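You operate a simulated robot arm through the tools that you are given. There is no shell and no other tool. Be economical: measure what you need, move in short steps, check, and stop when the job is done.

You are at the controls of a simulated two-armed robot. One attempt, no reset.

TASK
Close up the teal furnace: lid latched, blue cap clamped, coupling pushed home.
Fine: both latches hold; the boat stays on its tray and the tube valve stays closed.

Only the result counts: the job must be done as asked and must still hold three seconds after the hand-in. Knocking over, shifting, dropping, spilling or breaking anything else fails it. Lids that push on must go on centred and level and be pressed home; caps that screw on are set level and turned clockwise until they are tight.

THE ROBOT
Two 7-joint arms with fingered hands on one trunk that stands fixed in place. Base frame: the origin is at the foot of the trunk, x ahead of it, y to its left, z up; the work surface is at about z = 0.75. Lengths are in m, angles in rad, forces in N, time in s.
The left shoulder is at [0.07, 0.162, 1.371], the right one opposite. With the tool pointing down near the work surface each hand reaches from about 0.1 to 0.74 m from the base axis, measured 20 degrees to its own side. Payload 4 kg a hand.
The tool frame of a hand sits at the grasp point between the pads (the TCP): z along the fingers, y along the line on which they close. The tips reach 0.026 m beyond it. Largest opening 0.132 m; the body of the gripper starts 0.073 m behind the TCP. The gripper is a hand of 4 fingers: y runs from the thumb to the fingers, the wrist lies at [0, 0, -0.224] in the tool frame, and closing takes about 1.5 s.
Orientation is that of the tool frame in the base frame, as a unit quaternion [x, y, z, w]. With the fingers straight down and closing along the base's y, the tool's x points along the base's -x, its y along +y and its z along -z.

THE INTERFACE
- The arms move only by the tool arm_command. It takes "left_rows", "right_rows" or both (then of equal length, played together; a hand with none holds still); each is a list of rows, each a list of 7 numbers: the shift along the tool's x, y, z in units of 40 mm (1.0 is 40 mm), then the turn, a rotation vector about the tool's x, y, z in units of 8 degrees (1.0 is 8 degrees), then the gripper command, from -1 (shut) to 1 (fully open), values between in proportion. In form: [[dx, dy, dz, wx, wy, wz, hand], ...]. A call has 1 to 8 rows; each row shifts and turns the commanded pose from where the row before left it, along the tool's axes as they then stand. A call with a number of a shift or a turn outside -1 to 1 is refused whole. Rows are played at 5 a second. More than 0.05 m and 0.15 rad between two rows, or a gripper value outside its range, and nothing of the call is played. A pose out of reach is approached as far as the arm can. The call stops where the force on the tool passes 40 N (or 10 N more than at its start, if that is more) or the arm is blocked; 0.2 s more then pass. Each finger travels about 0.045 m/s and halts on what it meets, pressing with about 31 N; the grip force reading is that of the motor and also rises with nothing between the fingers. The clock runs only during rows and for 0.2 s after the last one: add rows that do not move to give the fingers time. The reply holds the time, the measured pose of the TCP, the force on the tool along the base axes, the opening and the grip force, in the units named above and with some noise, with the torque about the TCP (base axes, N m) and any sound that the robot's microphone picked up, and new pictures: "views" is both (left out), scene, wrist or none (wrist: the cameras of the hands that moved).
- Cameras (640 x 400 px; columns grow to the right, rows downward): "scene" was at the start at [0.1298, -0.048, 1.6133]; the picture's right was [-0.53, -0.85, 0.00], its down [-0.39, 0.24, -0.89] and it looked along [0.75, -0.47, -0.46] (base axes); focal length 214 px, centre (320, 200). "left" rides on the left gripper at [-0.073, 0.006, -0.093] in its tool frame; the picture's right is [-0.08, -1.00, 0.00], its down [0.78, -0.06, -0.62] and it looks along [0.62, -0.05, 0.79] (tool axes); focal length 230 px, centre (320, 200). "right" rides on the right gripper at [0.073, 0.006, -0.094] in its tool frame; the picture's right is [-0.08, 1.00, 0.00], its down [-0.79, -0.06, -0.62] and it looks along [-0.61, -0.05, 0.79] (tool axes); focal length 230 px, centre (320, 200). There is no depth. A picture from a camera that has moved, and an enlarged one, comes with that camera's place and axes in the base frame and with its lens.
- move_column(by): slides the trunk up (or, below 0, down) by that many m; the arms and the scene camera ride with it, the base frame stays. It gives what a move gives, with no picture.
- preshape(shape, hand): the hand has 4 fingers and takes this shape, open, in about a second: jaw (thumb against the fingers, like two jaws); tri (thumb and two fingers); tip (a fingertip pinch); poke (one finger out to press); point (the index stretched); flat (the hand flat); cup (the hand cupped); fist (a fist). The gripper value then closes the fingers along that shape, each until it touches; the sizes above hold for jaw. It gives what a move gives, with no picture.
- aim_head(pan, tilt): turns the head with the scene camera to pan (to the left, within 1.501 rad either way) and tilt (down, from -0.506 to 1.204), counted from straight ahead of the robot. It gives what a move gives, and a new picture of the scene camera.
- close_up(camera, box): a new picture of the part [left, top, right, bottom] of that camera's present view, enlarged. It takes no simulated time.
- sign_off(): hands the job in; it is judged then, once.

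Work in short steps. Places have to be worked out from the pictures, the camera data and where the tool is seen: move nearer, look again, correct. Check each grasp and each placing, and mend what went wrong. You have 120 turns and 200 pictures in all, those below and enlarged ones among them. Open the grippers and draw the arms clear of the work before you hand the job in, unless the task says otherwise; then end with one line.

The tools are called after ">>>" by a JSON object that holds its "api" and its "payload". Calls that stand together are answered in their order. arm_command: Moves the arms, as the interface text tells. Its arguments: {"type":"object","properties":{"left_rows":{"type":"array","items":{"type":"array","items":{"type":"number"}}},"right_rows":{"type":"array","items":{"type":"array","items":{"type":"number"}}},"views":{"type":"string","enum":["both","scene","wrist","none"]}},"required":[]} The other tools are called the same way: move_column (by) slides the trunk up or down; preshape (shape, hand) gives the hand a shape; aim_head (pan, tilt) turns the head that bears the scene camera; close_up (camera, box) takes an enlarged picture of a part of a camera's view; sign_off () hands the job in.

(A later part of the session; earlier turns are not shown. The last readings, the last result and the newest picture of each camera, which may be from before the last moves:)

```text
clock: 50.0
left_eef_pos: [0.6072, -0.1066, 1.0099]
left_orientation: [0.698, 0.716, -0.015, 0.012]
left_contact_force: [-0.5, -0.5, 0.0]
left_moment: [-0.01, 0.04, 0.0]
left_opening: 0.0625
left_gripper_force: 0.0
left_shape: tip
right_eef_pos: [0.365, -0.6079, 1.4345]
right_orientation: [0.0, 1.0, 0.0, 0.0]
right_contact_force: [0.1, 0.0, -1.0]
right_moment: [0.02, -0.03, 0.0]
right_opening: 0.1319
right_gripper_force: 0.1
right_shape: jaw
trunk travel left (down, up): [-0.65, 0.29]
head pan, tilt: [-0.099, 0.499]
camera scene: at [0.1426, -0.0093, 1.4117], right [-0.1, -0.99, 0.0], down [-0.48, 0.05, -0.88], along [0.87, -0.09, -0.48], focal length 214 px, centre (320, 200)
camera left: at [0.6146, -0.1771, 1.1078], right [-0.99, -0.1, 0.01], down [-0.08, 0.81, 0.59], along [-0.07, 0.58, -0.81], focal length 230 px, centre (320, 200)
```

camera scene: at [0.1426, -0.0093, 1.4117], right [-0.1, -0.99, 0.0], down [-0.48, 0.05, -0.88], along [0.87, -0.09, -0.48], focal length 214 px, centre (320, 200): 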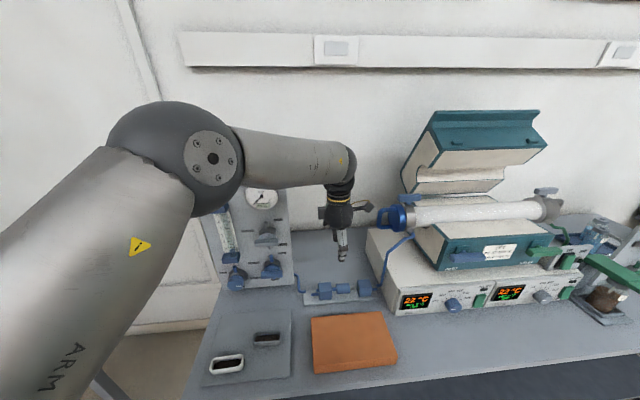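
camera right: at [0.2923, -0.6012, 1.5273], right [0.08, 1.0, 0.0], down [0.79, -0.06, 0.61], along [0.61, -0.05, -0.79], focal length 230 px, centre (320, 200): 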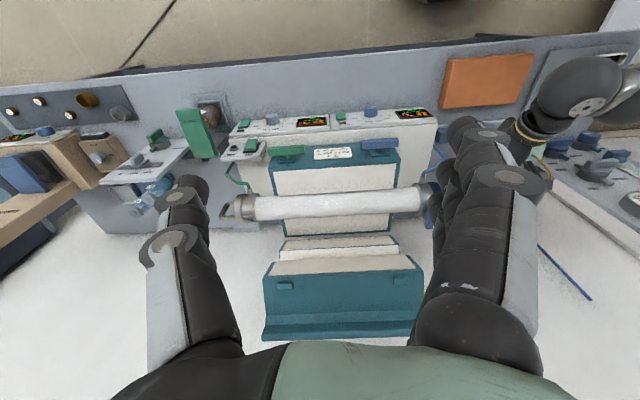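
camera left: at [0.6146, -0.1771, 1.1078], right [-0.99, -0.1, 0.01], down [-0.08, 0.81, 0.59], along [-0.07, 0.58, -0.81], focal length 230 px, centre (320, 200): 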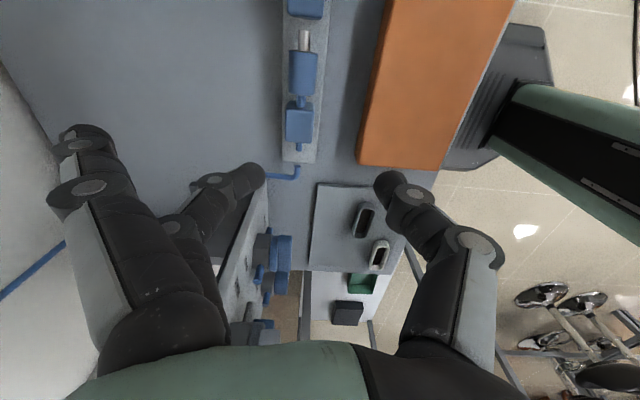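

Now a single finger opposes the thumb. I'll descend over the slider.

>>> {"api": "arm_command", "payload": {"left_rows": [[-0.11, 0.106, 0.9, 0, 0, 0, -0.2], [-0.11, 0.106, 0.9, 0, 0, 0, -0.2], [-0.11, 0.106, 0.9, 0, 0, 0, -0.2], [-0.11, 0.106, 0.9, 0, 0, 0, -0.2], [0, 0, 0, 0, 0, 0, -0.2]], "views": "both"}}

>>> {"api": "close_up", "payload": {"camera": "scene", "box": [280, 210, 420, 320]}}

```text
clock: 51.2
left_eef_pos: [0.6004, -0.1119, 0.8653]
left_orientation: [0.708, 0.706, -0.005, 0.005]
left_contact_force: [0.1, -0.1, -0.3]
left_moment: [0.0, -0.04, 0.02]
left_opening: 0.0534
left_gripper_force: 0.1
left_shape: tip
left hand out of reach, approached as far as the arm can: row 1, 2, 3, 4
right_eef_pos: [0.3658, -0.6082, 1.4364]
right_orientation: [0.001, 1.0, 0.0, 0.0]
right_contact_force: [0.4, 0.4, -0.4]
right_moment: [-0.04, 0.02, 0.02]
right_opening: 0.132
right_gripper_force: 0.2
right_shape: jaw
trunk travel left (down, up): [-0.65, 0.29]
head pan, tilt: [-0.099, 0.499]
camera scene: at [0.1422, -0.0091, 1.4118], right [-0.1, -0.99, 0.0], down [-0.48, 0.05, -0.88], along [0.87, -0.09, -0.48], focal length 214 px, centre (320, 200)
camera left: at [0.6046, -0.1831, 0.9602], right [-1.0, -0.08, 0.0], down [-0.06, 0.79, 0.61], along [-0.05, 0.6, -0.8], focal length 230 px, centre (320, 200)
```

scene: 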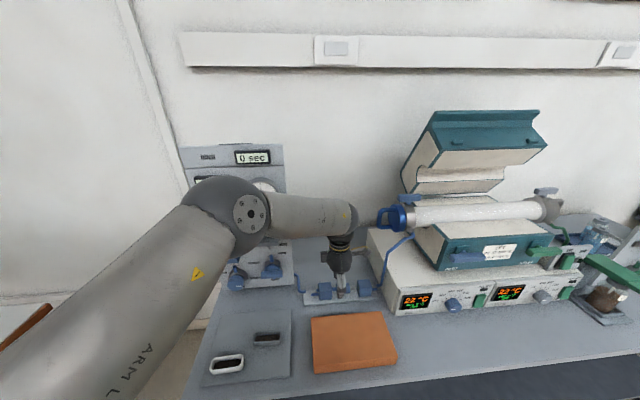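
left: 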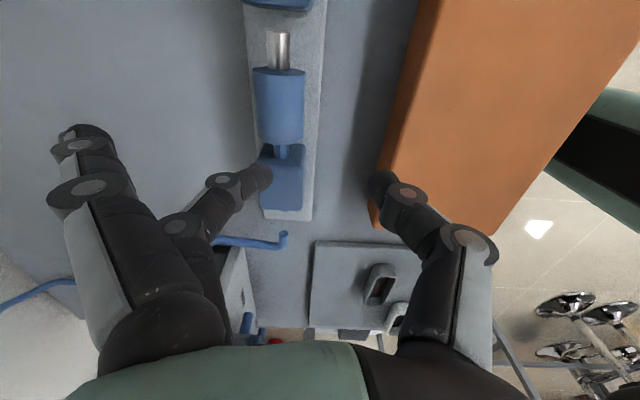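

```text
3.64 times, centred on (350, 265) of scene
camera zoom: at [0.1422, -0.0091, 1.4118], right [-0.1, -0.99, 0.0], down [-0.48, 0.05, -0.88], along [0.87, -0.09, -0.48], focal length 780 px, centre (211, -36)
```

zoom: 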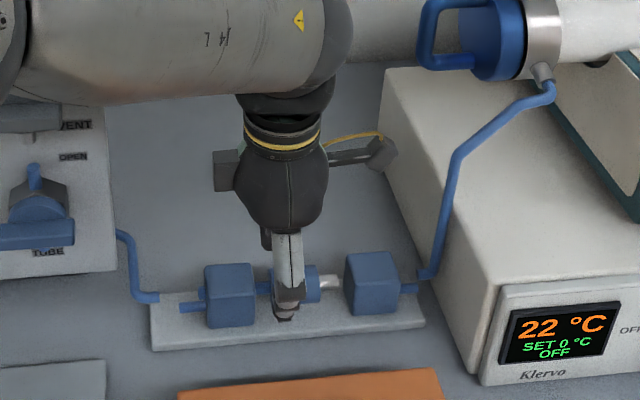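

The arm is near a joint limit and lags. I'll try moving directly toward the slider and see how close it gets.

>>> {"api": "arm_command", "payload": {"left_rows": [[-0.3, 0.4, 0, 0, 0, 0, -0.1], [-0.3, 0.4, 0, 0, 0, 0, -0.1], [0, 0, 0, 0, 0, 0, -0.1]], "views": "wrist"}}

```text
clock: 52.0
left_eef_pos: [0.6022, -0.1119, 0.8689]
left_orientation: [0.707, 0.707, -0.004, 0.006]
left_contact_force: [0.5, -0.4, 0.1]
left_moment: [-0.02, -0.03, 0.01]
left_opening: 0.0587
left_gripper_force: 0.1
left_shape: tip
left hand out of reach, approached as far as the arm can: row 1, 2
right_eef_pos: [0.3651, -0.6082, 1.435]
right_orientation: [0.001, 1.0, 0.0, -0.001]
right_contact_force: [0.0, -0.2, 0.5]
right_moment: [0.02, -0.02, 0.01]
right_opening: 0.1317
right_gripper_force: 0.1
right_shape: jaw
trunk travel left (down, up): [-0.65, 0.29]
head pan, tilt: [-0.099, 0.499]
camera left: at [0.6058, -0.1833, 0.964], right [-1.0, -0.08, 0.0], down [-0.06, 0.79, 0.6], along [-0.05, 0.6, -0.8], focal length 230 px, centre (320, 200)
```

left: 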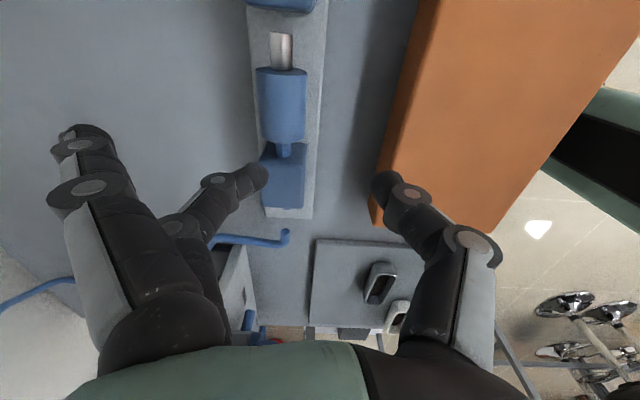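

The limiting factor is holding the tool vertical. I'll lean the fingers 24° toward -y (the jaws still close along x), which frees the wrist.

>>> {"api": "arm_command", "payload": {"left_rows": [[0, 0, 0, 0, -1, 0, -0.1], [0, 0, 0, 0, -1, 0, -0.1], [0, 0, 0, 0, -1, 0, -0.1], [0, 0, 0, 0, 0, 0, -0.1]], "views": "wrist"}}

```text
clock: 53.0
left_eef_pos: [0.6007, -0.1125, 0.8692]
left_orientation: [0.691, 0.69, -0.151, 0.151]
left_contact_force: [0.5, -0.1, -0.6]
left_moment: [-0.01, -0.05, 0.02]
left_opening: 0.0584
left_gripper_force: 0.1
left_shape: tip
right_eef_pos: [0.3651, -0.6086, 1.4351]
right_orientation: [0.001, 1.0, 0.0, -0.001]
right_contact_force: [0.3, -0.9, 0.6]
right_moment: [0.04, -0.02, 0.02]
right_opening: 0.1318
right_gripper_force: 0.1
right_shape: jaw
trunk travel left (down, up): [-0.65, 0.29]
head pan, tilt: [-0.099, 0.499]
camera left: at [0.6052, -0.1396, 0.9854], right [-1.0, -0.07, 0.03], down [-0.06, 0.97, 0.23], along [-0.05, 0.23, -0.97], focal length 230 px, centre (320, 200)
```

left: 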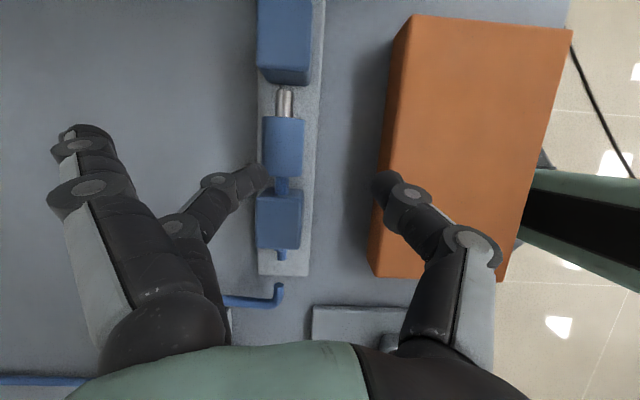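

No limit now. I'll shift to centre on the slider, then descend so the tips straddle it.

>>> {"api": "arm_command", "payload": {"left_rows": [[0, 0.65, 0, 0, 0, 0, -0.1], [0.18, 0, 0.5, 0, 0, 0, -0.1], [0.18, 0, 0.5, 0, 0, 0, -0.1], [0, 0, 0, 0, 0, 0, -0.1]], "views": "wrist"}}

>>> {"api": "close_up", "payload": {"camera": "scene", "box": [280, 210, 420, 320]}}

```text
clock: 54.0
left_eef_pos: [0.6268, -0.1159, 0.8267]
left_orientation: [0.691, 0.691, -0.151, 0.151]
left_contact_force: [0.2, 1.0, 0.7]
left_moment: [0.01, 0.05, 0.0]
left_opening: 0.0585
left_gripper_force: 0.1
left_shape: tip
right_eef_pos: [0.3652, -0.607, 1.4353]
right_orientation: [0.001, 1.0, 0.0, -0.001]
right_contact_force: [0.1, 0.1, 0.0]
right_moment: [-0.04, -0.02, -0.01]
right_opening: 0.1317
right_gripper_force: 0.0
right_shape: jaw
trunk travel left (down, up): [-0.65, 0.29]
head pan, tilt: [-0.099, 0.499]
camera left: at [0.6313, -0.143, 0.9431], right [-1.0, -0.07, 0.03], down [-0.06, 0.97, 0.23], along [-0.05, 0.23, -0.97], focal length 230 px, centre (320, 200)
```

left: 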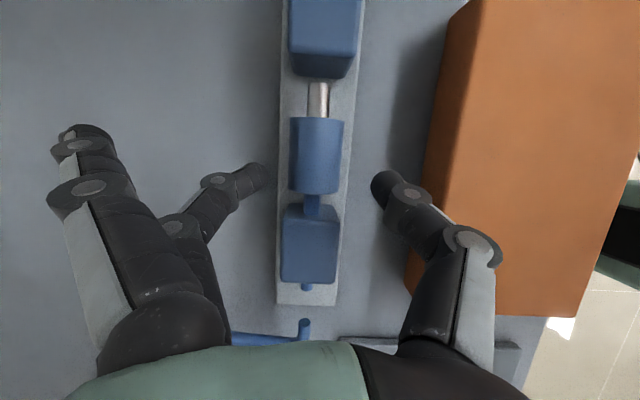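

```text
3.64 times, centred on (350, 265) of scene
camera zoom: at [0.1426, -0.0092, 1.4118], right [-0.1, -0.99, 0.0], down [-0.48, 0.05, -0.88], along [0.87, -0.09, -0.48], focal length 780 px, centre (211, -36)
```

zoom: 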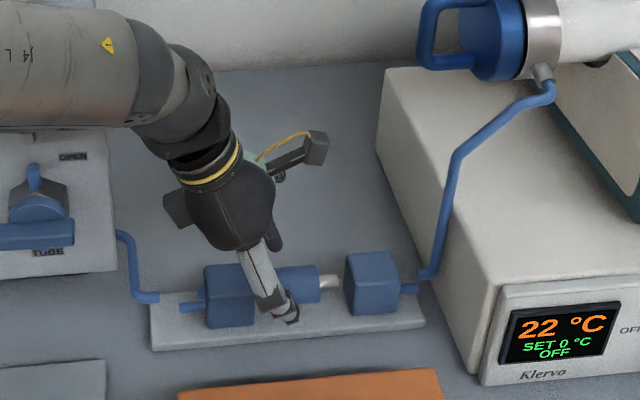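

Centred. I'll descend slightly more and close the pinch.

>>> {"api": "arm_command", "payload": {"left_rows": [[-0.12, 0.02, 0.5, 0, 0, 0, -0.1], [0, 0, 0, 0, 0, 0, -0.1], [0, 0, 0, 0, 0, 0, -1], [0, 0, 0, 0, 0, 0, -1], [0, 0, 0, 0, 0, 0, -1], [0, 0, 0, 0, 0, 0, -1], [0, 0, 0, 0, 0, 0, -1]], "views": "wrist"}}

>>> {"api": "close_up", "payload": {"camera": "scene", "box": [280, 210, 420, 320]}}

```text
clock: 55.6
left_eef_pos: [0.6261, -0.1293, 0.8113]
left_orientation: [0.691, 0.69, -0.151, 0.151]
left_contact_force: [0.5, -0.7, -0.3]
left_moment: [-0.01, -0.07, 0.05]
left_opening: 0.0266
left_gripper_force: 30.8
left_shape: tip
right_eef_pos: [0.3655, -0.6068, 1.4356]
right_orientation: [0.001, 1.0, 0.0, -0.001]
right_contact_force: [0.2, -0.5, -0.5]
right_moment: [0.02, -0.01, 0.01]
right_opening: 0.1317
right_gripper_force: 0.0
right_shape: jaw
trunk travel left (down, up): [-0.65, 0.29]
head pan, tilt: [-0.099, 0.499]
camera left: at [0.6321, -0.1559, 0.9269], right [-1.0, -0.07, 0.03], down [-0.06, 0.97, 0.23], along [-0.05, 0.23, -0.97], focal length 230 px, centre (320, 200)
```

left: 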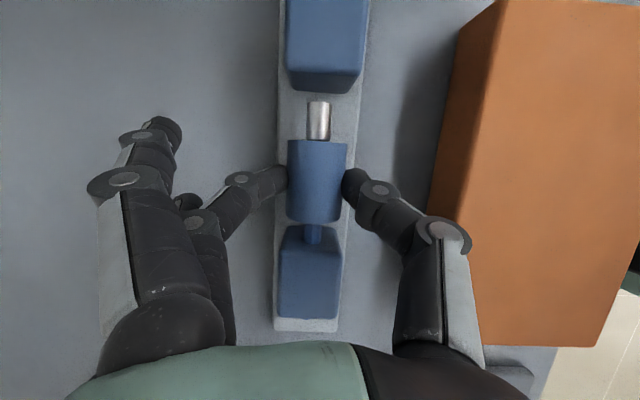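

```text
3.64 times, centred on (350, 265) of scene
camera zoom: at [0.1426, -0.0094, 1.4118], right [-0.1, -0.99, 0.0], down [-0.48, 0.05, -0.88], along [0.87, -0.09, -0.48], focal length 780 px, centre (211, -36)
```

zoom: 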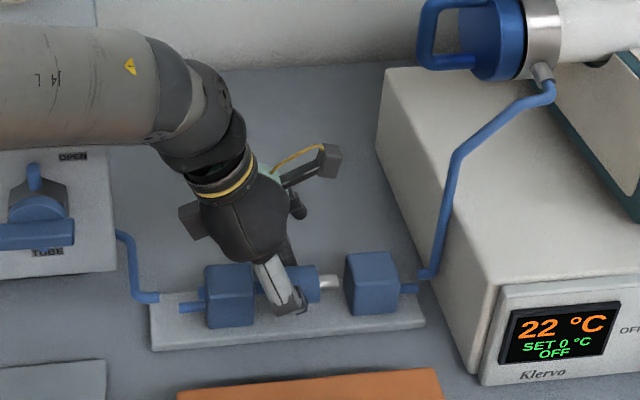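

Pinched well on the slider. I'll drag it toward -y in 5 mm steps until it stops.

>>> {"api": "arm_command", "payload": {"left_rows": [[-0.114, 0, 0.052, 0, 0, 0, -1], [-0.114, 0, 0.052, 0, 0, 0, -1], [-0.114, 0, 0.052, 0, 0, 0, -1], [-0.114, 0, 0.052, 0, 0, 0, -1], [0, 0, 0, 0, 0, 0, -1]], "views": "wrist"}}

```text
clock: 56.8
left_eef_pos: [0.6265, -0.1494, 0.8113]
left_orientation: [0.692, 0.69, -0.151, 0.151]
left_contact_force: [1.0, 0.6, 0.6]
left_moment: [-0.04, -0.07, 0.01]
left_opening: 0.0266
left_gripper_force: 31.2
left_shape: tip
right_eef_pos: [0.3646, -0.6083, 1.4351]
right_orientation: [0.001, 1.0, -0.001, -0.001]
right_contact_force: [-0.6, -0.8, 0.5]
right_moment: [-0.01, -0.03, 0.03]
right_opening: 0.1319
right_gripper_force: 0.1
right_shape: jaw
trunk travel left (down, up): [-0.65, 0.29]
head pan, tilt: [-0.099, 0.499]
camera left: at [0.6321, -0.1761, 0.9269], right [-1.0, -0.07, 0.03], down [-0.06, 0.97, 0.23], along [-0.05, 0.23, -0.97], focal length 230 px, centre (320, 200)
```

left: 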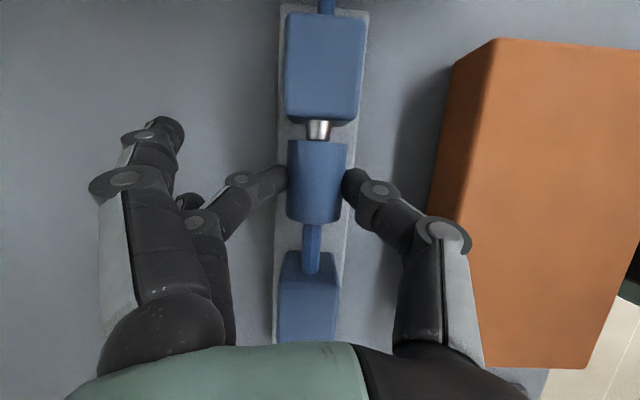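

It's moving well and the nipple is entering the block. I'll continue to the stop.

>>> {"api": "arm_command", "payload": {"left_rows": [[-0.114, 0, 0.052, 0, 0, 0, -1], [-0.08, 0, 0.037, 0, 0, 0, -1], [-0.08, 0, 0.037, 0, 0, 0, -1], [-0.08, 0, 0.037, 0, 0, 0, -1], [-0.08, 0, 0.037, 0, 0, 0, -1], [0, 0, 0, 0, 0, 0, -1]], "views": "wrist"}}

```text
clock: 58.2
left_eef_pos: [0.6281, -0.1613, 0.8108]
left_orientation: [0.69, 0.692, -0.149, 0.149]
left_contact_force: [-6.4, 35.1, 6.6]
left_moment: [0.54, 0.16, -0.09]
left_opening: 0.0271
left_gripper_force: 30.7
left_shape: tip
right_eef_pos: [0.3644, -0.6026, 1.4368]
right_orientation: [0.0, 1.0, -0.002, 0.0]
right_contact_force: [0.2, 0.1, -0.5]
right_moment: [-0.01, 0.06, -0.02]
right_opening: 0.132
right_gripper_force: 0.0
right_shape: jaw
trunk travel left (down, up): [-0.65, 0.29]
head pan, tilt: [-0.099, 0.499]
camera left: at [0.6326, -0.189, 0.9264], right [-1.0, -0.07, 0.03], down [-0.06, 0.97, 0.24], along [-0.05, 0.23, -0.97], focal length 230 px, centre (320, 200)
```

left: 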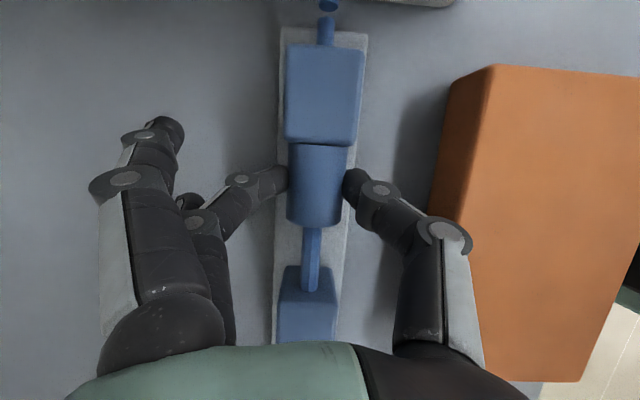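

The slider is hard against the block at 35 N, with the nipple fully in. I'll release and retreat up along the fingers.

>>> {"api": "arm_command", "payload": {"left_rows": [[0, 0, 0, 0, 0, 0, -0.1], [0, 0, 0, 0, 0, 0, -0.1], [0, 0, 0, 0, 0, 0, -0.1], [0, 0, 0, 0, 0, 0, -0.1], [0, 0, -1, 0, 0, 0, -0.1], [0, 0, -1, 0, 0, 0, -0.1], [0, 0, -1, 0, 0, 0, -0.1], [0, 0, -1, 0, 0, 0, -0.1]], "views": "both"}}

>>> {"api": "close_up", "payload": {"camera": "scene", "box": [280, 180, 440, 320]}}

```text
clock: 60.0
left_eef_pos: [0.6253, -0.1018, 0.9568]
left_orientation: [0.691, 0.69, -0.152, 0.151]
left_contact_force: [0.5, 0.2, 0.3]
left_moment: [0.03, 0.0, 0.02]
left_opening: 0.0587
left_gripper_force: 0.1
left_shape: tip
right_eef_pos: [0.3647, -0.6072, 1.4368]
right_orientation: [0.001, 1.0, -0.001, -0.001]
right_contact_force: [-0.1, 0.3, -0.6]
right_moment: [-0.01, -0.02, 0.03]
right_opening: 0.132
right_gripper_force: 0.0
right_shape: jaw
trunk travel left (down, up): [-0.65, 0.29]
head pan, tilt: [-0.099, 0.499]
camera scene: at [0.1412, -0.0082, 1.4118], right [-0.1, -0.99, 0.0], down [-0.48, 0.05, -0.88], along [0.87, -0.09, -0.48], focal length 214 px, centre (320, 200)
camera left: at [0.6306, -0.128, 1.0733], right [-1.0, -0.07, 0.03], down [-0.06, 0.97, 0.23], along [-0.05, 0.23, -0.97], focal length 230 px, centre (320, 200)
```

scene: 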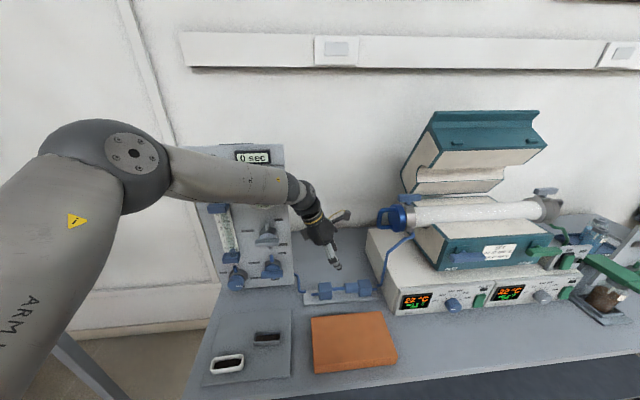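
left: 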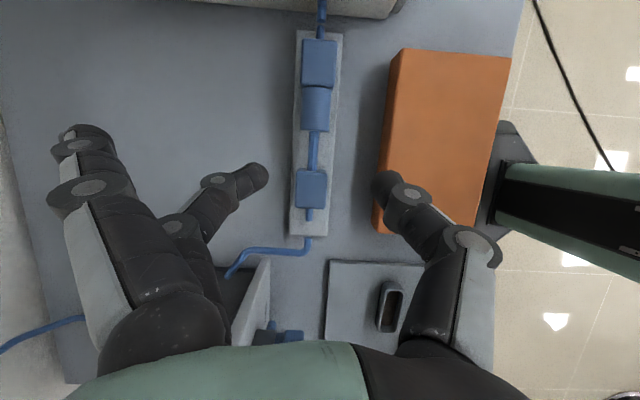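

```text
2.86 times, centred on (360, 250) of scene
camera zoom: at [0.1412, -0.0082, 1.4118], right [-0.1, -0.99, 0.0], down [-0.48, 0.05, -0.88], along [0.87, -0.09, -0.48], focal length 613 px, centre (206, 57)
```

zoom: 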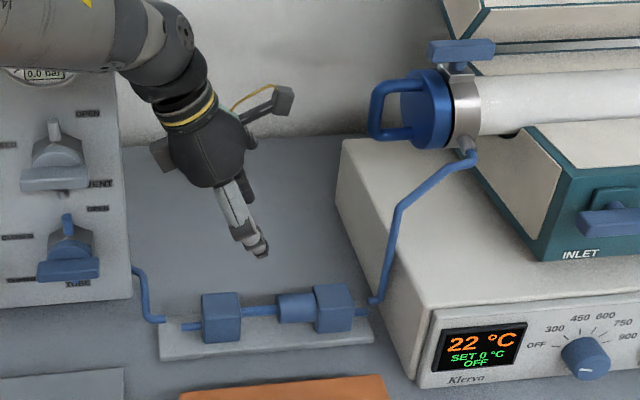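

The coupling is home. Now the lid: I'll aim the head at it and enlarge it to plan the closing motion.

>>> {"api": "aim_head", "payload": {"pan": -0.65, "tilt": 0.25}}

>>> {"api": "close_up", "payload": {"camera": "scene", "box": [250, 130, 430, 270]}}

>>> {"api": "close_up", "payload": {"camera": "right", "box": [240, 120, 440, 350]}}

```text
clock: 61.0
left_eef_pos: [0.6281, -0.1026, 0.9561]
left_orientation: [0.692, 0.69, -0.151, 0.151]
left_contact_force: [0.1, 0.7, -0.7]
left_moment: [-0.02, 0.0, 0.01]
left_opening: 0.0588
left_gripper_force: 0.0
left_shape: tip
right_eef_pos: [0.3651, -0.6074, 1.4354]
right_orientation: [0.001, 1.0, 0.001, -0.001]
right_contact_force: [-0.1, 0.5, 0.5]
right_moment: [0.03, -0.01, -0.02]
right_opening: 0.1321
right_gripper_force: 0.1
right_shape: jaw
trunk travel left (down, up): [-0.65, 0.29]
head pan, tilt: [-0.649, 0.25]
camera scene: at [0.1265, -0.0566, 1.4348], right [-0.6, -0.8, 0.0], down [-0.2, 0.15, -0.97], along [0.77, -0.59, -0.25], focal length 214 px, centre (320, 200)
```

scene: 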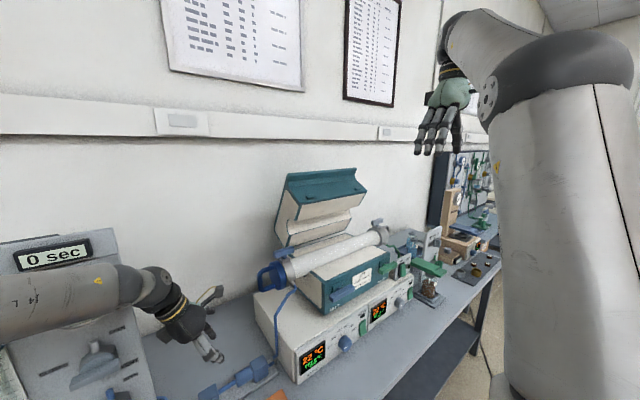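

```text
2.86 times, centred on (340, 200) of scene
camera zoom: at [0.1265, -0.0566, 1.4348], right [-0.6, -0.8, 0.0], down [-0.2, 0.15, -0.97], along [0.77, -0.59, -0.25], focal length 613 px, centre (263, 200)
```

zoom: 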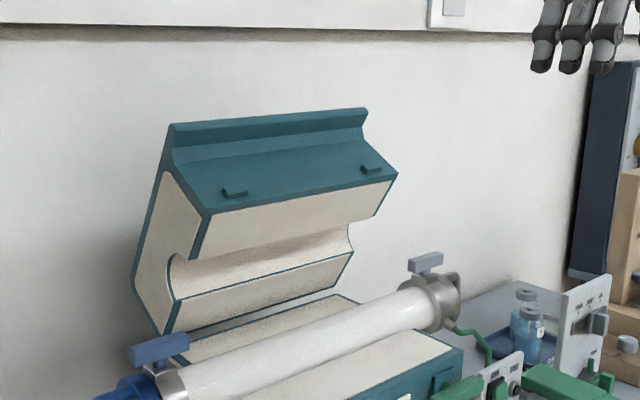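

```text
1.74 times, centred on (340, 235) of right
camera zoom: at [0.2918, -0.6013, 1.5276], right [0.08, 1.0, 0.0], down [0.79, -0.06, 0.61], along [0.61, -0.05, -0.79], focal length 400 px, centre (285, 139)
```

zoom: 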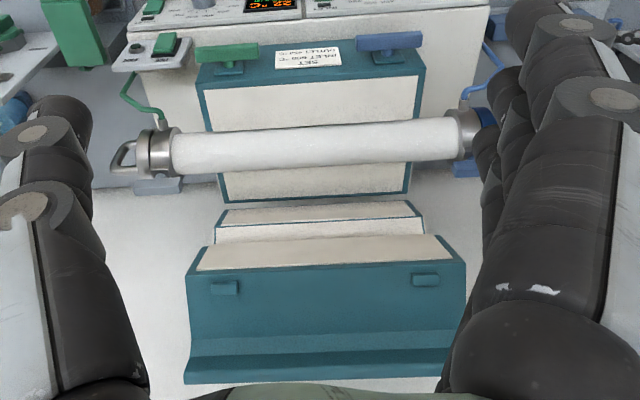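

The lid has a lip along its front edge at about x=0.78, z=1.335, spanning y from -0.42 to -0.757. I'll grip that lip with the right hand (fingers behind, thumb in front) and swing the lid down. First the trunk goes up for reach, and I start yawing the right hand.

>>> {"api": "move_column", "payload": {"by": 0.15}}

>>> {"api": "arm_command", "payload": {"right_rows": [[0, 0, 0, 0, 0, 1, 0], [0, 0, 0, 0, 0, 1, 0], [0, 0, 0, 0, 0, 1, 0], [0, 0, 0, 0, 0, 1, 0], [0, 0, 0, 0, 0, 1, 0], [0, 0, 0, 0, 0, 1, 0], [0, 0, 0, 0, 0, 1, 0], [0, 0, 0, 0, 0, 1, 0]], "views": "none"}}

>>> {"api": "arm_command", "payload": {"right_rows": [[0, 0, 0, 0, 0, 1, 0], [0, 0, 0, 0, 0, 1, 0], [0, 0, 0, 0, 0, 1, 0], [0, 0, 0, 0, 0, 0.25, 0], [0, 0, 0, -1, 0, 0, 0], [0, 0, 0, -1, 0, 0, 0], [0, 0, 0, -1, 0, 0, 0]], "views": "scene"}}

```text
clock: 62.8
left_eef_pos: [0.6276, -0.102, 1.1054]
left_orientation: [0.692, 0.69, -0.15, 0.151]
left_contact_force: [0.1, -0.4, -0.2]
left_moment: [0.01, 0.01, -0.02]
left_opening: 0.0589
left_gripper_force: 0.1
left_shape: tip
right_eef_pos: [0.3656, -0.6075, 1.5847]
right_orientation: [0.001, 1.0, 0.0, -0.001]
right_contact_force: [-0.9, -0.7, 0.0]
right_moment: [-0.01, -0.01, -0.04]
right_opening: 0.1319
right_gripper_force: 0.0
right_shape: jaw
trunk travel left (down, up): [-0.8, 0.14]
head pan, tilt: [-0.649, 0.25]
```

```text
clock: 64.6
left_eef_pos: [0.6271, -0.1013, 1.1068]
left_orientation: [0.692, 0.69, -0.151, 0.151]
left_contact_force: [-0.8, -0.3, -0.8]
left_moment: [0.04, 0.04, 0.0]
left_opening: 0.0588
left_gripper_force: 0.1
left_shape: tip
right_eef_pos: [0.3653, -0.6085, 1.5844]
right_orientation: [0.532, 0.847, 0.0, -0.001]
right_contact_force: [-0.5, 0.4, 0.4]
right_moment: [0.01, 0.02, 0.0]
right_opening: 0.0668
right_gripper_force: 0.0
right_shape: jaw
trunk travel left (down, up): [-0.8, 0.14]
head pan, tilt: [-0.649, 0.25]
```

```text
clock: 66.2
left_eef_pos: [0.6279, -0.1023, 1.1049]
left_orientation: [0.692, 0.69, -0.151, 0.15]
left_contact_force: [0.3, 0.3, 0.4]
left_moment: [0.02, -0.04, -0.01]
left_opening: 0.0587
left_gripper_force: 0.0
left_shape: tip
right_eef_pos: [0.3666, -0.6092, 1.5844]
right_orientation: [0.692, 0.692, 0.146, 0.145]
right_contact_force: [0.3, 0.4, -0.3]
right_moment: [0.01, -0.01, 0.03]
right_opening: 0.0665
right_gripper_force: 0.1
right_shape: jaw
trunk travel left (down, up): [-0.8, 0.14]
head pan, tilt: [-0.649, 0.25]
camera scene: at [0.1275, -0.0581, 1.5847], right [-0.6, -0.8, 0.0], down [-0.2, 0.15, -0.97], along [0.77, -0.59, -0.25], focal length 214 px, centre (320, 200)
```

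scene: 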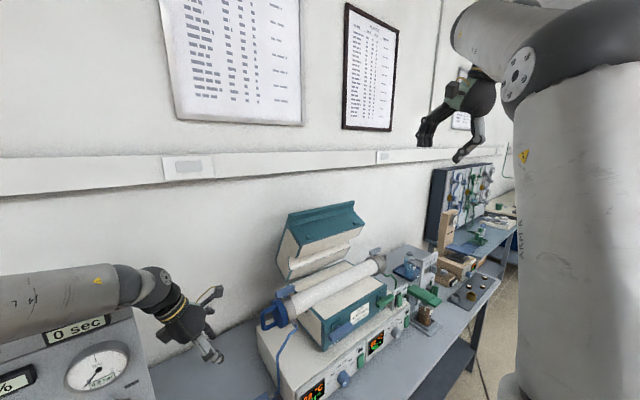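

That works. I'll move forward toward the lip while pitching the rest of the way.

>>> {"api": "arm_command", "payload": {"right_rows": [[0.45, 0.56, 0.73, 0, 0, 0, 0], [0.45, 0.56, 0.73, 0, 0, 0, 0], [0.45, 0.56, 0.73, 0, 0, 0, 0], [0.45, 0.56, 0.73, -1, 0, 0, 0], [0.45, 0.56, 0.73, -1, 0, 0, 0], [0.45, 0.56, 0.73, -1, 0, 0, 0], [0, 0, 0, -1, 0, 0, 0], [0, 0, 0, -0.5, 0, 0, 0]], "views": "both"}}

```text
clock: 68.0
left_eef_pos: [0.6295, -0.1027, 1.1045]
left_orientation: [0.692, 0.69, -0.151, 0.15]
left_contact_force: [0.3, 0.0, -0.8]
left_moment: [0.0, 0.02, -0.01]
left_opening: 0.0586
left_gripper_force: 0.0
left_shape: tip
right_eef_pos: [0.5137, -0.5885, 1.6274]
right_orientation: [0.659, 0.648, 0.256, 0.284]
right_contact_force: [1.0, 0.4, -0.8]
right_moment: [0.01, 0.01, -0.02]
right_opening: 0.0666
right_gripper_force: 0.1
right_shape: jaw
right hand out of reach, approached as far as the arm can: row 3, 4, 5, 6, 7, 8
trunk travel left (down, up): [-0.8, 0.14]
head pan, tilt: [-0.649, 0.25]
camera scene: at [0.1293, -0.0572, 1.5846], right [-0.6, -0.8, 0.0], down [-0.2, 0.15, -0.97], along [0.77, -0.59, -0.25], focal length 214 px, centre (320, 200)
camera right: at [0.4538, -0.5103, 1.6944], right [0.7, -0.08, 0.71], down [-0.5, -0.76, 0.42], along [0.5, -0.65, -0.57], focal length 230 px, centre (320, 200)
```

scene: 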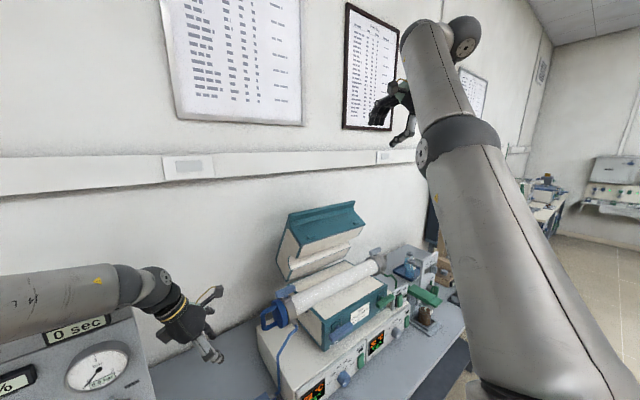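
right: 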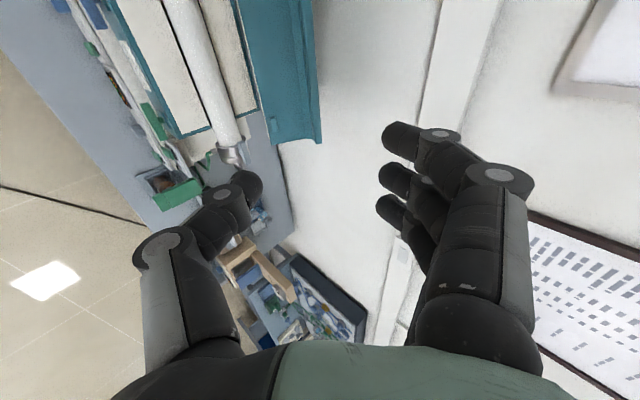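

The arm strained because the wrist was too high before the pitch was complete. The commanded pose should be easier further forward and lower, so I'll continue toward the pre-grasp and see whether it recovers.

>>> {"api": "arm_command", "payload": {"right_rows": [[0, 0, 0.8, 0, 0, 0, 0], [0, 0, 0.8, 0, 0, 0, 0], [0, 0, 0.8, 0, 0, 0, 0], [0, 0, 0, 0, 0, 0, 0]], "views": "none"}}

```text
clock: 69.0
left_eef_pos: [0.6268, -0.102, 1.106]
left_orientation: [0.691, 0.691, -0.15, 0.151]
left_contact_force: [-0.3, -0.2, 0.4]
left_moment: [-0.01, 0.01, 0.02]
left_opening: 0.0587
left_gripper_force: 0.1
left_shape: tip
right_eef_pos: [0.5217, -0.6009, 1.6085]
right_orientation: [0.664, 0.648, 0.244, 0.282]
right_contact_force: [0.1, -0.7, 0.1]
right_moment: [-0.02, 0.0, -0.03]
right_opening: 0.0665
right_gripper_force: 0.1
right_shape: jaw
right hand out of reach, approached as far as the arm can: row 1, 2, 3
trunk travel left (down, up): [-0.8, 0.14]
head pan, tilt: [-0.649, 0.25]
```

That roll direction isn't reachable for the right arm, so I'll back out exactly the way I came. Then I'll use the mirror of the left arm's comfortable orientation (thumb on the inner side).

>>> {"api": "arm_command", "payload": {"right_rows": [[0, 0, -0.8, 0, 0, 0, 0], [0, 0, -0.8, 0, 0, 0, 0], [0, 0, -0.8, 0, 0, 0, 0], [0, 0, 0, 1, 0, 0, 0], [0, 0, 0, 1, 0, 0, 0], [-0.45, -0.56, -0.73, 1, 0, 0, 0], [-0.45, -0.56, -0.73, 1, 0, 0, 0], [-0.45, -0.56, -0.73, 0.5, 0, 0, 0]], "views": "none"}}

>>> {"api": "arm_command", "payload": {"right_rows": [[-0.45, -0.56, -0.73, 0, 0, 0, 0], [-0.45, -0.56, -0.73, 0, 0, 0, 0], [-0.45, -0.56, -0.73, 0, 0, 0, 0], [0, 0, 0, 1, 0, 0, 0], [0, 0, 0, 1, 0, 0, 0], [0, 0, 0, 1, 0, 0, 0], [0, 0, 0, 0, 0, 0, 0]], "views": "scene"}}

```text
clock: 70.8
left_eef_pos: [0.6311, -0.1003, 1.1042]
left_orientation: [0.692, 0.69, -0.152, 0.15]
left_contact_force: [0.6, -0.2, -0.2]
left_moment: [-0.03, 0.06, 0.0]
left_opening: 0.0586
left_gripper_force: 0.0
left_shape: tip
right_eef_pos: [0.3934, -0.6163, 1.6162]
right_orientation: [0.712, 0.693, 0.066, 0.091]
right_contact_force: [0.5, 0.4, -0.2]
right_moment: [-0.01, 0.05, -0.02]
right_opening: 0.0665
right_gripper_force: 0.1
right_shape: jaw
right hand out of reach, approached as far as the arm can: row 5, 6, 7, 8
trunk travel left (down, up): [-0.8, 0.14]
head pan, tilt: [-0.649, 0.25]
```

```text
clock: 72.4
left_eef_pos: [0.6254, -0.1038, 1.1075]
left_orientation: [0.692, 0.69, -0.151, 0.151]
left_contact_force: [0.5, 0.3, -0.6]
left_moment: [0.02, -0.01, -0.01]
left_opening: 0.0586
left_gripper_force: 0.1
left_shape: tip
right_eef_pos: [0.41, -0.5759, 1.5436]
right_orientation: [0.716, 0.692, -0.078, -0.057]
right_contact_force: [-0.2, -0.7, 0.3]
right_moment: [0.03, 0.03, 0.0]
right_opening: 0.0667
right_gripper_force: 0.0
right_shape: jaw
right hand out of reach, approached as far as the arm can: row 1, 2, 3, 4, 5, 6
trunk travel left (down, up): [-0.8, 0.14]
head pan, tilt: [-0.649, 0.25]
camera scene: at [0.1251, -0.0577, 1.585], right [-0.6, -0.8, 0.0], down [-0.2, 0.15, -0.97], along [0.77, -0.59, -0.25], focal length 214 px, centre (320, 200)
```

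scene: 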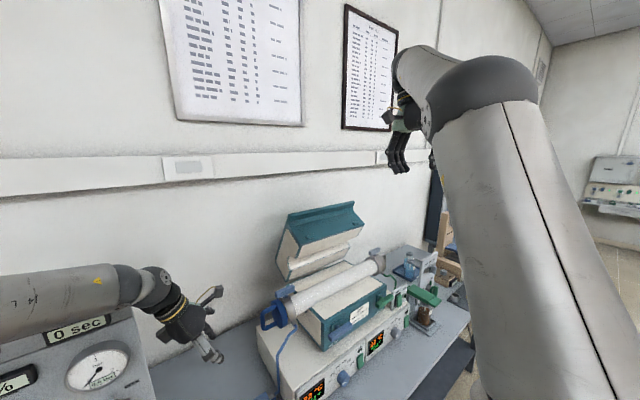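

The tool is near vertical again. I'll lower the hand to a more comfortable height, then continue the yaw toward the thumb-inner orientation.

>>> {"api": "arm_command", "payload": {"right_rows": [[0, 0, 1, 0, 0, 0, 0], [0, 0, 1, -1, 0, 0, 0], [0, 0, 1, -0.4, 0, 0, 0], [0, 0, 0, 0, 0, 1, 0], [0, 0, 0, 0, 0, 1, 0], [0, 0, 0, 0, 0, 1, 0], [0, 0, 0, 0, 0, 1, 0], [0, 0, 0, 0, 0, 1, 0]], "views": "none"}}

>>> {"api": "arm_command", "payload": {"right_rows": [[0, 0, 0, 0, 0, 1, 0], [0, 0, 0, 0, 0, 1, 0], [0, 0, 0, 0, 0, 1, 0], [0, 0, 0, 0, 0, 1, 0], [0, 0, 0, 0, 0, 1, 0], [0, 0, 0, 0, 0, 1, 0], [0, 0, 0, 0, 0, 0, 0]], "views": "scene"}}

```text
clock: 74.2
left_eef_pos: [0.6261, -0.1017, 1.106]
left_orientation: [0.692, 0.69, -0.152, 0.15]
left_contact_force: [-0.3, 0.3, -0.1]
left_moment: [-0.01, 0.01, 0.02]
left_opening: 0.0586
left_gripper_force: 0.1
left_shape: tip
right_eef_pos: [0.3956, -0.5781, 1.4259]
right_orientation: [0.913, 0.408, -0.005, 0.014]
right_contact_force: [0.6, -0.3, 1.2]
right_moment: [0.01, -0.01, 0.02]
right_opening: 0.0667
right_gripper_force: 0.0
right_shape: jaw
trunk travel left (down, up): [-0.8, 0.14]
head pan, tilt: [-0.649, 0.25]
```

```text
clock: 75.8
left_eef_pos: [0.6272, -0.103, 1.1056]
left_orientation: [0.692, 0.69, -0.151, 0.15]
left_contact_force: [0.2, 0.6, -0.5]
left_moment: [-0.01, 0.02, -0.03]
left_opening: 0.059
left_gripper_force: 0.1
left_shape: tip
right_eef_pos: [0.394, -0.5834, 1.4328]
right_orientation: [1.0, 0.002, 0.001, 0.015]
right_contact_force: [0.0, 0.5, 0.2]
right_moment: [0.03, 0.0, 0.0]
right_opening: 0.0666
right_gripper_force: 0.0
right_shape: jaw
right hand out of reach, approached as far as the arm can: row 5, 6
trunk travel left (down, up): [-0.8, 0.14]
head pan, tilt: [-0.649, 0.25]
camera scene: at [0.1262, -0.0565, 1.5849], right [-0.6, -0.8, 0.0], down [-0.2, 0.15, -0.97], along [0.77, -0.59, -0.25], focal length 214 px, centre (320, 200)
```

scene: 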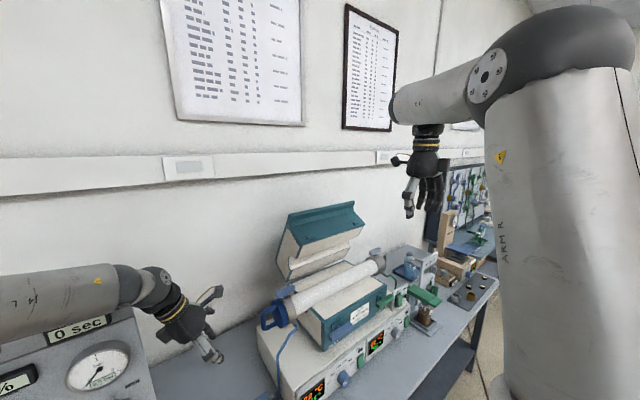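

The yaw is done, with the thumb on the inner side. I'll test the forward pitch from here.

>>> {"api": "arm_command", "payload": {"right_rows": [[0, 0, 0, 0, 1, 0, 0], [0, 0, 0, 0, 1, 0, 0], [0, 0, 0, 0, 1, 0, 0], [0, 0, 0, 0, 1, 0, 0], [0, 0, 0, 0, 1, 0, 0]], "views": "scene"}}

```text
clock: 77.0
left_eef_pos: [0.6276, -0.1034, 1.1076]
left_orientation: [0.692, 0.69, -0.15, 0.15]
left_contact_force: [-0.3, -0.7, 0.6]
left_moment: [0.04, 0.0, 0.0]
left_opening: 0.0588
left_gripper_force: 0.0
left_shape: tip
right_eef_pos: [0.3811, -0.686, 1.5681]
right_orientation: [0.939, 0.008, 0.343, 0.011]
right_contact_force: [-0.5, -0.8, 0.1]
right_moment: [0.02, -0.03, 0.03]
right_opening: 0.0667
right_gripper_force: 0.0
right_shape: jaw
right hand out of reach, approached as far as the arm can: row 1, 2, 3, 4, 5
trunk travel left (down, up): [-0.8, 0.14]
head pan, tilt: [-0.649, 0.25]
camera scene: at [0.1259, -0.0589, 1.5848], right [-0.6, -0.8, 0.0], down [-0.2, 0.15, -0.97], along [0.77, -0.59, -0.25], focal length 214 px, centre (320, 200)
```

scene: 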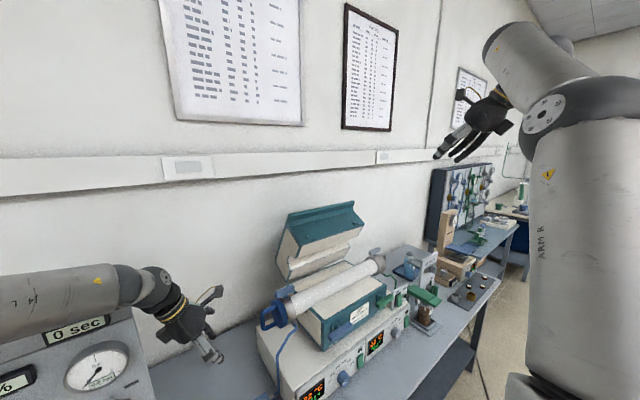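

As with the left arm, pitching works better when the hand is low relative to the shoulder. I'll raise the trunk to the top so the shoulder gets close to lip height, and bring the hand down and forward.

>>> {"api": "move_column", "payload": {"by": 0.14}}

>>> {"api": "arm_command", "payload": {"right_rows": [[0, 0, 0, 0, -1, 0, 0], [0, 0, 0, 0, -1, 0, 0], [0, 0, 0, 0, -1, 0, 0], [0, 0, 0, 0, -1, 0, 0], [0, 0, 0, 0, -1, 0, 0], [0, 0, 1, 0, 0, 0, 0], [0.5, 0, 0.8, 0, 0, 0, 0], [0.5, 0, 0.8, 0, 0, 0, 0]], "views": "none"}}

```text
clock: 78.6
left_eef_pos: [0.6278, -0.1018, 1.2476]
left_orientation: [0.691, 0.691, -0.15, 0.151]
left_contact_force: [-0.1, 0.9, 1.1]
left_moment: [0.01, 0.04, -0.01]
left_opening: 0.0585
left_gripper_force: 0.0
left_shape: tip
right_eef_pos: [0.3808, -0.6842, 1.7093]
right_orientation: [0.94, 0.008, 0.342, 0.012]
right_contact_force: [0.3, 0.1, 0.2]
right_moment: [0.03, 0.01, 0.0]
right_opening: 0.0665
right_gripper_force: 0.0
right_shape: jaw
trunk travel left (down, up): [-0.94, 0.0]
head pan, tilt: [-0.649, 0.25]
```

```text
clock: 80.4
left_eef_pos: [0.6287, -0.1009, 1.2448]
left_orientation: [0.692, 0.69, -0.152, 0.15]
left_contact_force: [-0.2, -1.2, -0.1]
left_moment: [-0.01, 0.04, -0.01]
left_opening: 0.0588
left_gripper_force: 0.1
left_shape: tip
right_eef_pos: [0.4049, -0.6681, 1.5711]
right_orientation: [1.0, 0.003, -0.001, 0.014]
right_contact_force: [0.6, 0.2, -0.6]
right_moment: [0.03, 0.0, 0.0]
right_opening: 0.0664
right_gripper_force: 0.2
right_shape: jaw
right hand out of reach, approached as far as the arm can: row 3, 4, 5
trunk travel left (down, up): [-0.94, 0.0]
head pan, tilt: [-0.649, 0.25]
```

I'll move lower and inward to a comfortable start, then pitch.

>>> {"api": "arm_command", "payload": {"right_rows": [[0.375, -0.75, 0.5, 0, 0, 0, 0], [0.375, -0.75, 0.5, 0, 0, 0, 0], [0.375, -0.75, 0.5, 0, 0, 0, 0], [0.375, -0.75, 0.5, 0, 0, 0, 0], [0.375, -0.75, 0.5, 0, 0, 0, 0], [0, 0, 0.5, 0, 0, 0, 0]], "views": "none"}}

>>> {"api": "arm_command", "payload": {"right_rows": [[0, 0, 0, 0, 1, 0, 0], [0, 0, 0, 0, 1, 0, 0], [0, 0, 0, 0, 1, 0, 0], [0, 0, 0, 0, 1, 0, 0]], "views": "scene"}}

```text
clock: 81.8
left_eef_pos: [0.6273, -0.1031, 1.2464]
left_orientation: [0.692, 0.69, -0.151, 0.151]
left_contact_force: [-0.5, -0.6, 0.1]
left_moment: [0.02, -0.02, 0.06]
left_opening: 0.0587
left_gripper_force: 0.0
left_shape: tip
right_eef_pos: [0.5225, -0.5636, 1.5145]
right_orientation: [1.0, 0.003, -0.002, 0.014]
right_contact_force: [-0.2, -0.5, 0.9]
right_moment: [0.05, 0.02, 0.03]
right_opening: 0.0665
right_gripper_force: 0.1
right_shape: jaw
right hand out of reach, approached as far as the arm can: row 2, 3, 4, 5, 6
trunk travel left (down, up): [-0.94, 0.0]
head pan, tilt: [-0.649, 0.25]
```

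```text
clock: 82.8
left_eef_pos: [0.6253, -0.1022, 1.2472]
left_orientation: [0.692, 0.69, -0.151, 0.151]
left_contact_force: [-0.1, 0.3, -0.4]
left_moment: [0.0, -0.01, 0.02]
left_opening: 0.0587
left_gripper_force: 0.0
left_shape: tip
right_eef_pos: [0.5622, -0.6258, 1.6024]
right_orientation: [0.972, 0.005, 0.235, 0.017]
right_contact_force: [-0.2, -0.4, 0.0]
right_moment: [0.0, -0.01, 0.02]
right_opening: 0.0665
right_gripper_force: 0.1
right_shape: jaw
right hand out of reach, approached as far as the arm can: row 1, 2, 3, 4
trunk travel left (down, up): [-0.94, 0.0]
head pan, tilt: [-0.649, 0.25]
camera scene: at [0.1235, -0.0572, 1.7251], right [-0.6, -0.8, 0.0], down [-0.2, 0.15, -0.97], along [0.77, -0.59, -0.25], focal length 214 px, centre (320, 200)
```

scene: 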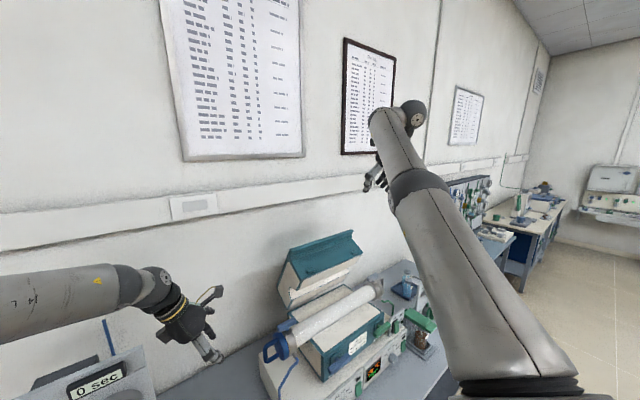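

The right arm is wound toward one end of its wrist range. I'll undo the pitch and unwind the yaw back toward the starting orientation, then test pitching there at shoulder height.

>>> {"api": "arm_command", "payload": {"right_rows": [[0, 0, 0, 0, -1, 0, 0], [0, 0, 0, 0, -1, 0, 0], [-0.5, 0, 0, 0, -1, 0, 0], [-0.5, 0, 0, 0, -1, 0, 0], [0, 0, 0, 0, 0, -1, 0], [0, 0, 0, 0, 0, -1, 0], [0, 0, 0, 0, 0, -1, 0], [0, 0, 0, 0, 0, -1, 0]], "views": "none"}}

>>> {"api": "arm_command", "payload": {"right_rows": [[0, 0, 0, 0, 0, -1, 0], [0, 0, 0, 0, 0, -1, 0], [0, 0, 0, 0, 0, -1, 0], [0, 0, 0, 0, 0, -1, 0], [0, 0, 0, 0, 0, -1, 0], [0, 0, 0, 0, 0, -1, 0], [0, 0, 0, 0, 0, -1, 0], [0, 0, 0, 0, 0, -1, 0]], "views": "none"}}

>>> {"api": "arm_command", "payload": {"right_rows": [[0, 0, 0, 0, 0, -1, 0], [0, 0, 0, 0, 0, -1, 0], [0, 0, 0, 0, 0, -1, 0], [0, 0, 0, 0, 0, -1, 0], [0, 0, 0, 0, 0, -1, 0], [0, 0, 0, 0, 0, -1, 0], [0, 0, 0, 0, 0, -1, 0], [0, 0, 0, 0, 0, -1, 0]], "views": "scene"}}

```text
clock: 84.6
left_eef_pos: [0.6281, -0.102, 1.246]
left_orientation: [0.691, 0.69, -0.151, 0.151]
left_contact_force: [-0.7, -0.2, -0.4]
left_moment: [0.02, 0.02, -0.01]
left_opening: 0.0586
left_gripper_force: 0.1
left_shape: tip
right_eef_pos: [0.4967, -0.612, 1.5792]
right_orientation: [0.96, 0.276, -0.046, 0.005]
right_contact_force: [-0.3, 0.7, 0.0]
right_moment: [0.0, 0.0, 0.02]
right_opening: 0.0662
right_gripper_force: 0.0
right_shape: jaw
right hand out of reach, approached as far as the arm can: row 2, 3, 4
trunk travel left (down, up): [-0.94, 0.0]
head pan, tilt: [-0.649, 0.25]
```

```text
clock: 86.4
left_eef_pos: [0.6262, -0.1023, 1.2455]
left_orientation: [0.691, 0.69, -0.15, 0.151]
left_contact_force: [-0.7, 0.8, 0.0]
left_moment: [0.02, 0.03, 0.01]
left_opening: 0.0587
left_gripper_force: 0.1
left_shape: tip
right_eef_pos: [0.4948, -0.6112, 1.5788]
right_orientation: [0.667, 0.744, -0.041, -0.02]
right_contact_force: [0.2, 0.6, -0.2]
right_moment: [0.04, -0.01, -0.01]
right_opening: 0.0666
right_gripper_force: 0.1
right_shape: jaw
trunk travel left (down, up): [-0.94, 0.0]
head pan, tilt: [-0.649, 0.25]
```

```text
clock: 88.2
left_eef_pos: [0.6267, -0.102, 1.2459]
left_orientation: [0.691, 0.69, -0.151, 0.151]
left_contact_force: [0.3, 0.0, -1.0]
left_moment: [0.0, -0.04, 0.01]
left_opening: 0.0588
left_gripper_force: 0.1
left_shape: tip
right_eef_pos: [0.4962, -0.611, 1.5797]
right_orientation: [0.171, 0.984, -0.025, -0.04]
right_contact_force: [0.3, 0.4, -0.5]
right_moment: [0.01, -0.04, 0.0]
right_opening: 0.0663
right_gripper_force: 0.0
right_shape: jaw
trunk travel left (down, up): [-0.94, 0.0]
head pan, tilt: [-0.649, 0.25]
camera scene: at [0.1264, -0.0566, 1.7249], right [-0.6, -0.8, 0.0], down [-0.2, 0.15, -0.97], along [0.77, -0.59, -0.25], focal length 214 px, centre (320, 200)
```

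scene: 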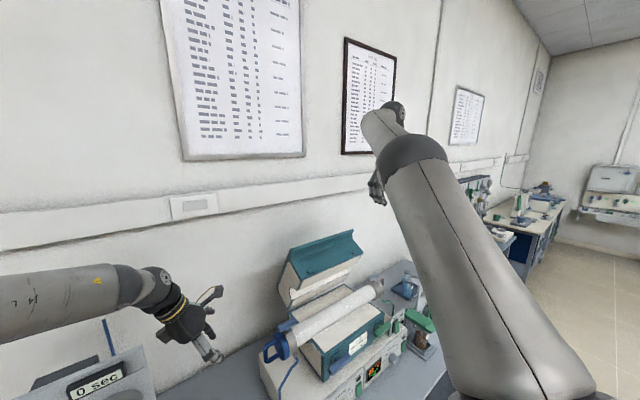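

I'm back near the starting yaw. I'll lower to shoulder height, then try the forward pitch from here.

>>> {"api": "arm_command", "payload": {"right_rows": [[0, 0, 0, 0, 0, -1, 0], [0, 0.3, 0.9, 0, 0, -1, 0], [0, 0.6, 0.8, 0, 0, -0.4, 0], [0, 0.6, 0.8, 0, 0, 0, 0], [0, 0.6, 0.6, 0, 0, 0, 0], [0, 0, 0, 0, -1, 0, 0], [0, 0, 0, 0, -1, 0, 0], [0, 0, 0, 0, -1, 0, 0]], "views": "scene"}}

```text
clock: 90.0
left_eef_pos: [0.6297, -0.1032, 1.2461]
left_orientation: [0.692, 0.69, -0.151, 0.151]
left_contact_force: [0.5, 1.0, 1.0]
left_moment: [0.01, -0.02, -0.01]
left_opening: 0.059
left_gripper_force: 0.1
left_shape: tip
right_eef_pos: [0.5766, -0.6011, 1.5385]
right_orientation: [0.004, 0.991, -0.018, 0.131]
right_contact_force: [-0.2, 0.0, -0.9]
right_moment: [0.01, 0.01, 0.0]
right_opening: 0.0662
right_gripper_force: 0.1
right_shape: jaw
right hand out of reach, approached as far as the arm can: row 4, 5, 6, 7, 8
trunk travel left (down, up): [-0.94, 0.0]
head pan, tilt: [-0.649, 0.25]
camera scene: at [0.1276, -0.0578, 1.7247], right [-0.6, -0.8, 0.0], down [-0.2, 0.15, -0.97], along [0.77, -0.59, -0.25], focal length 214 px, centre (320, 200)
```

scene: 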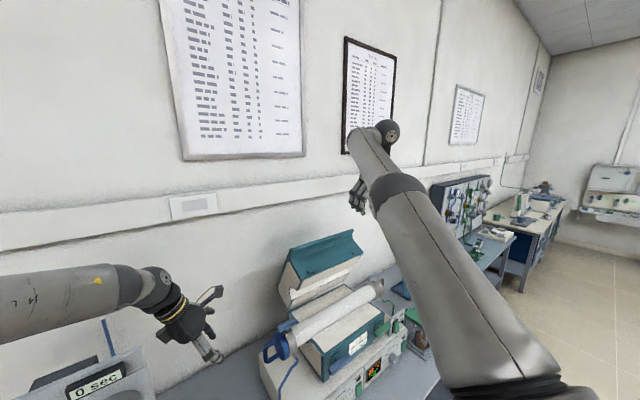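

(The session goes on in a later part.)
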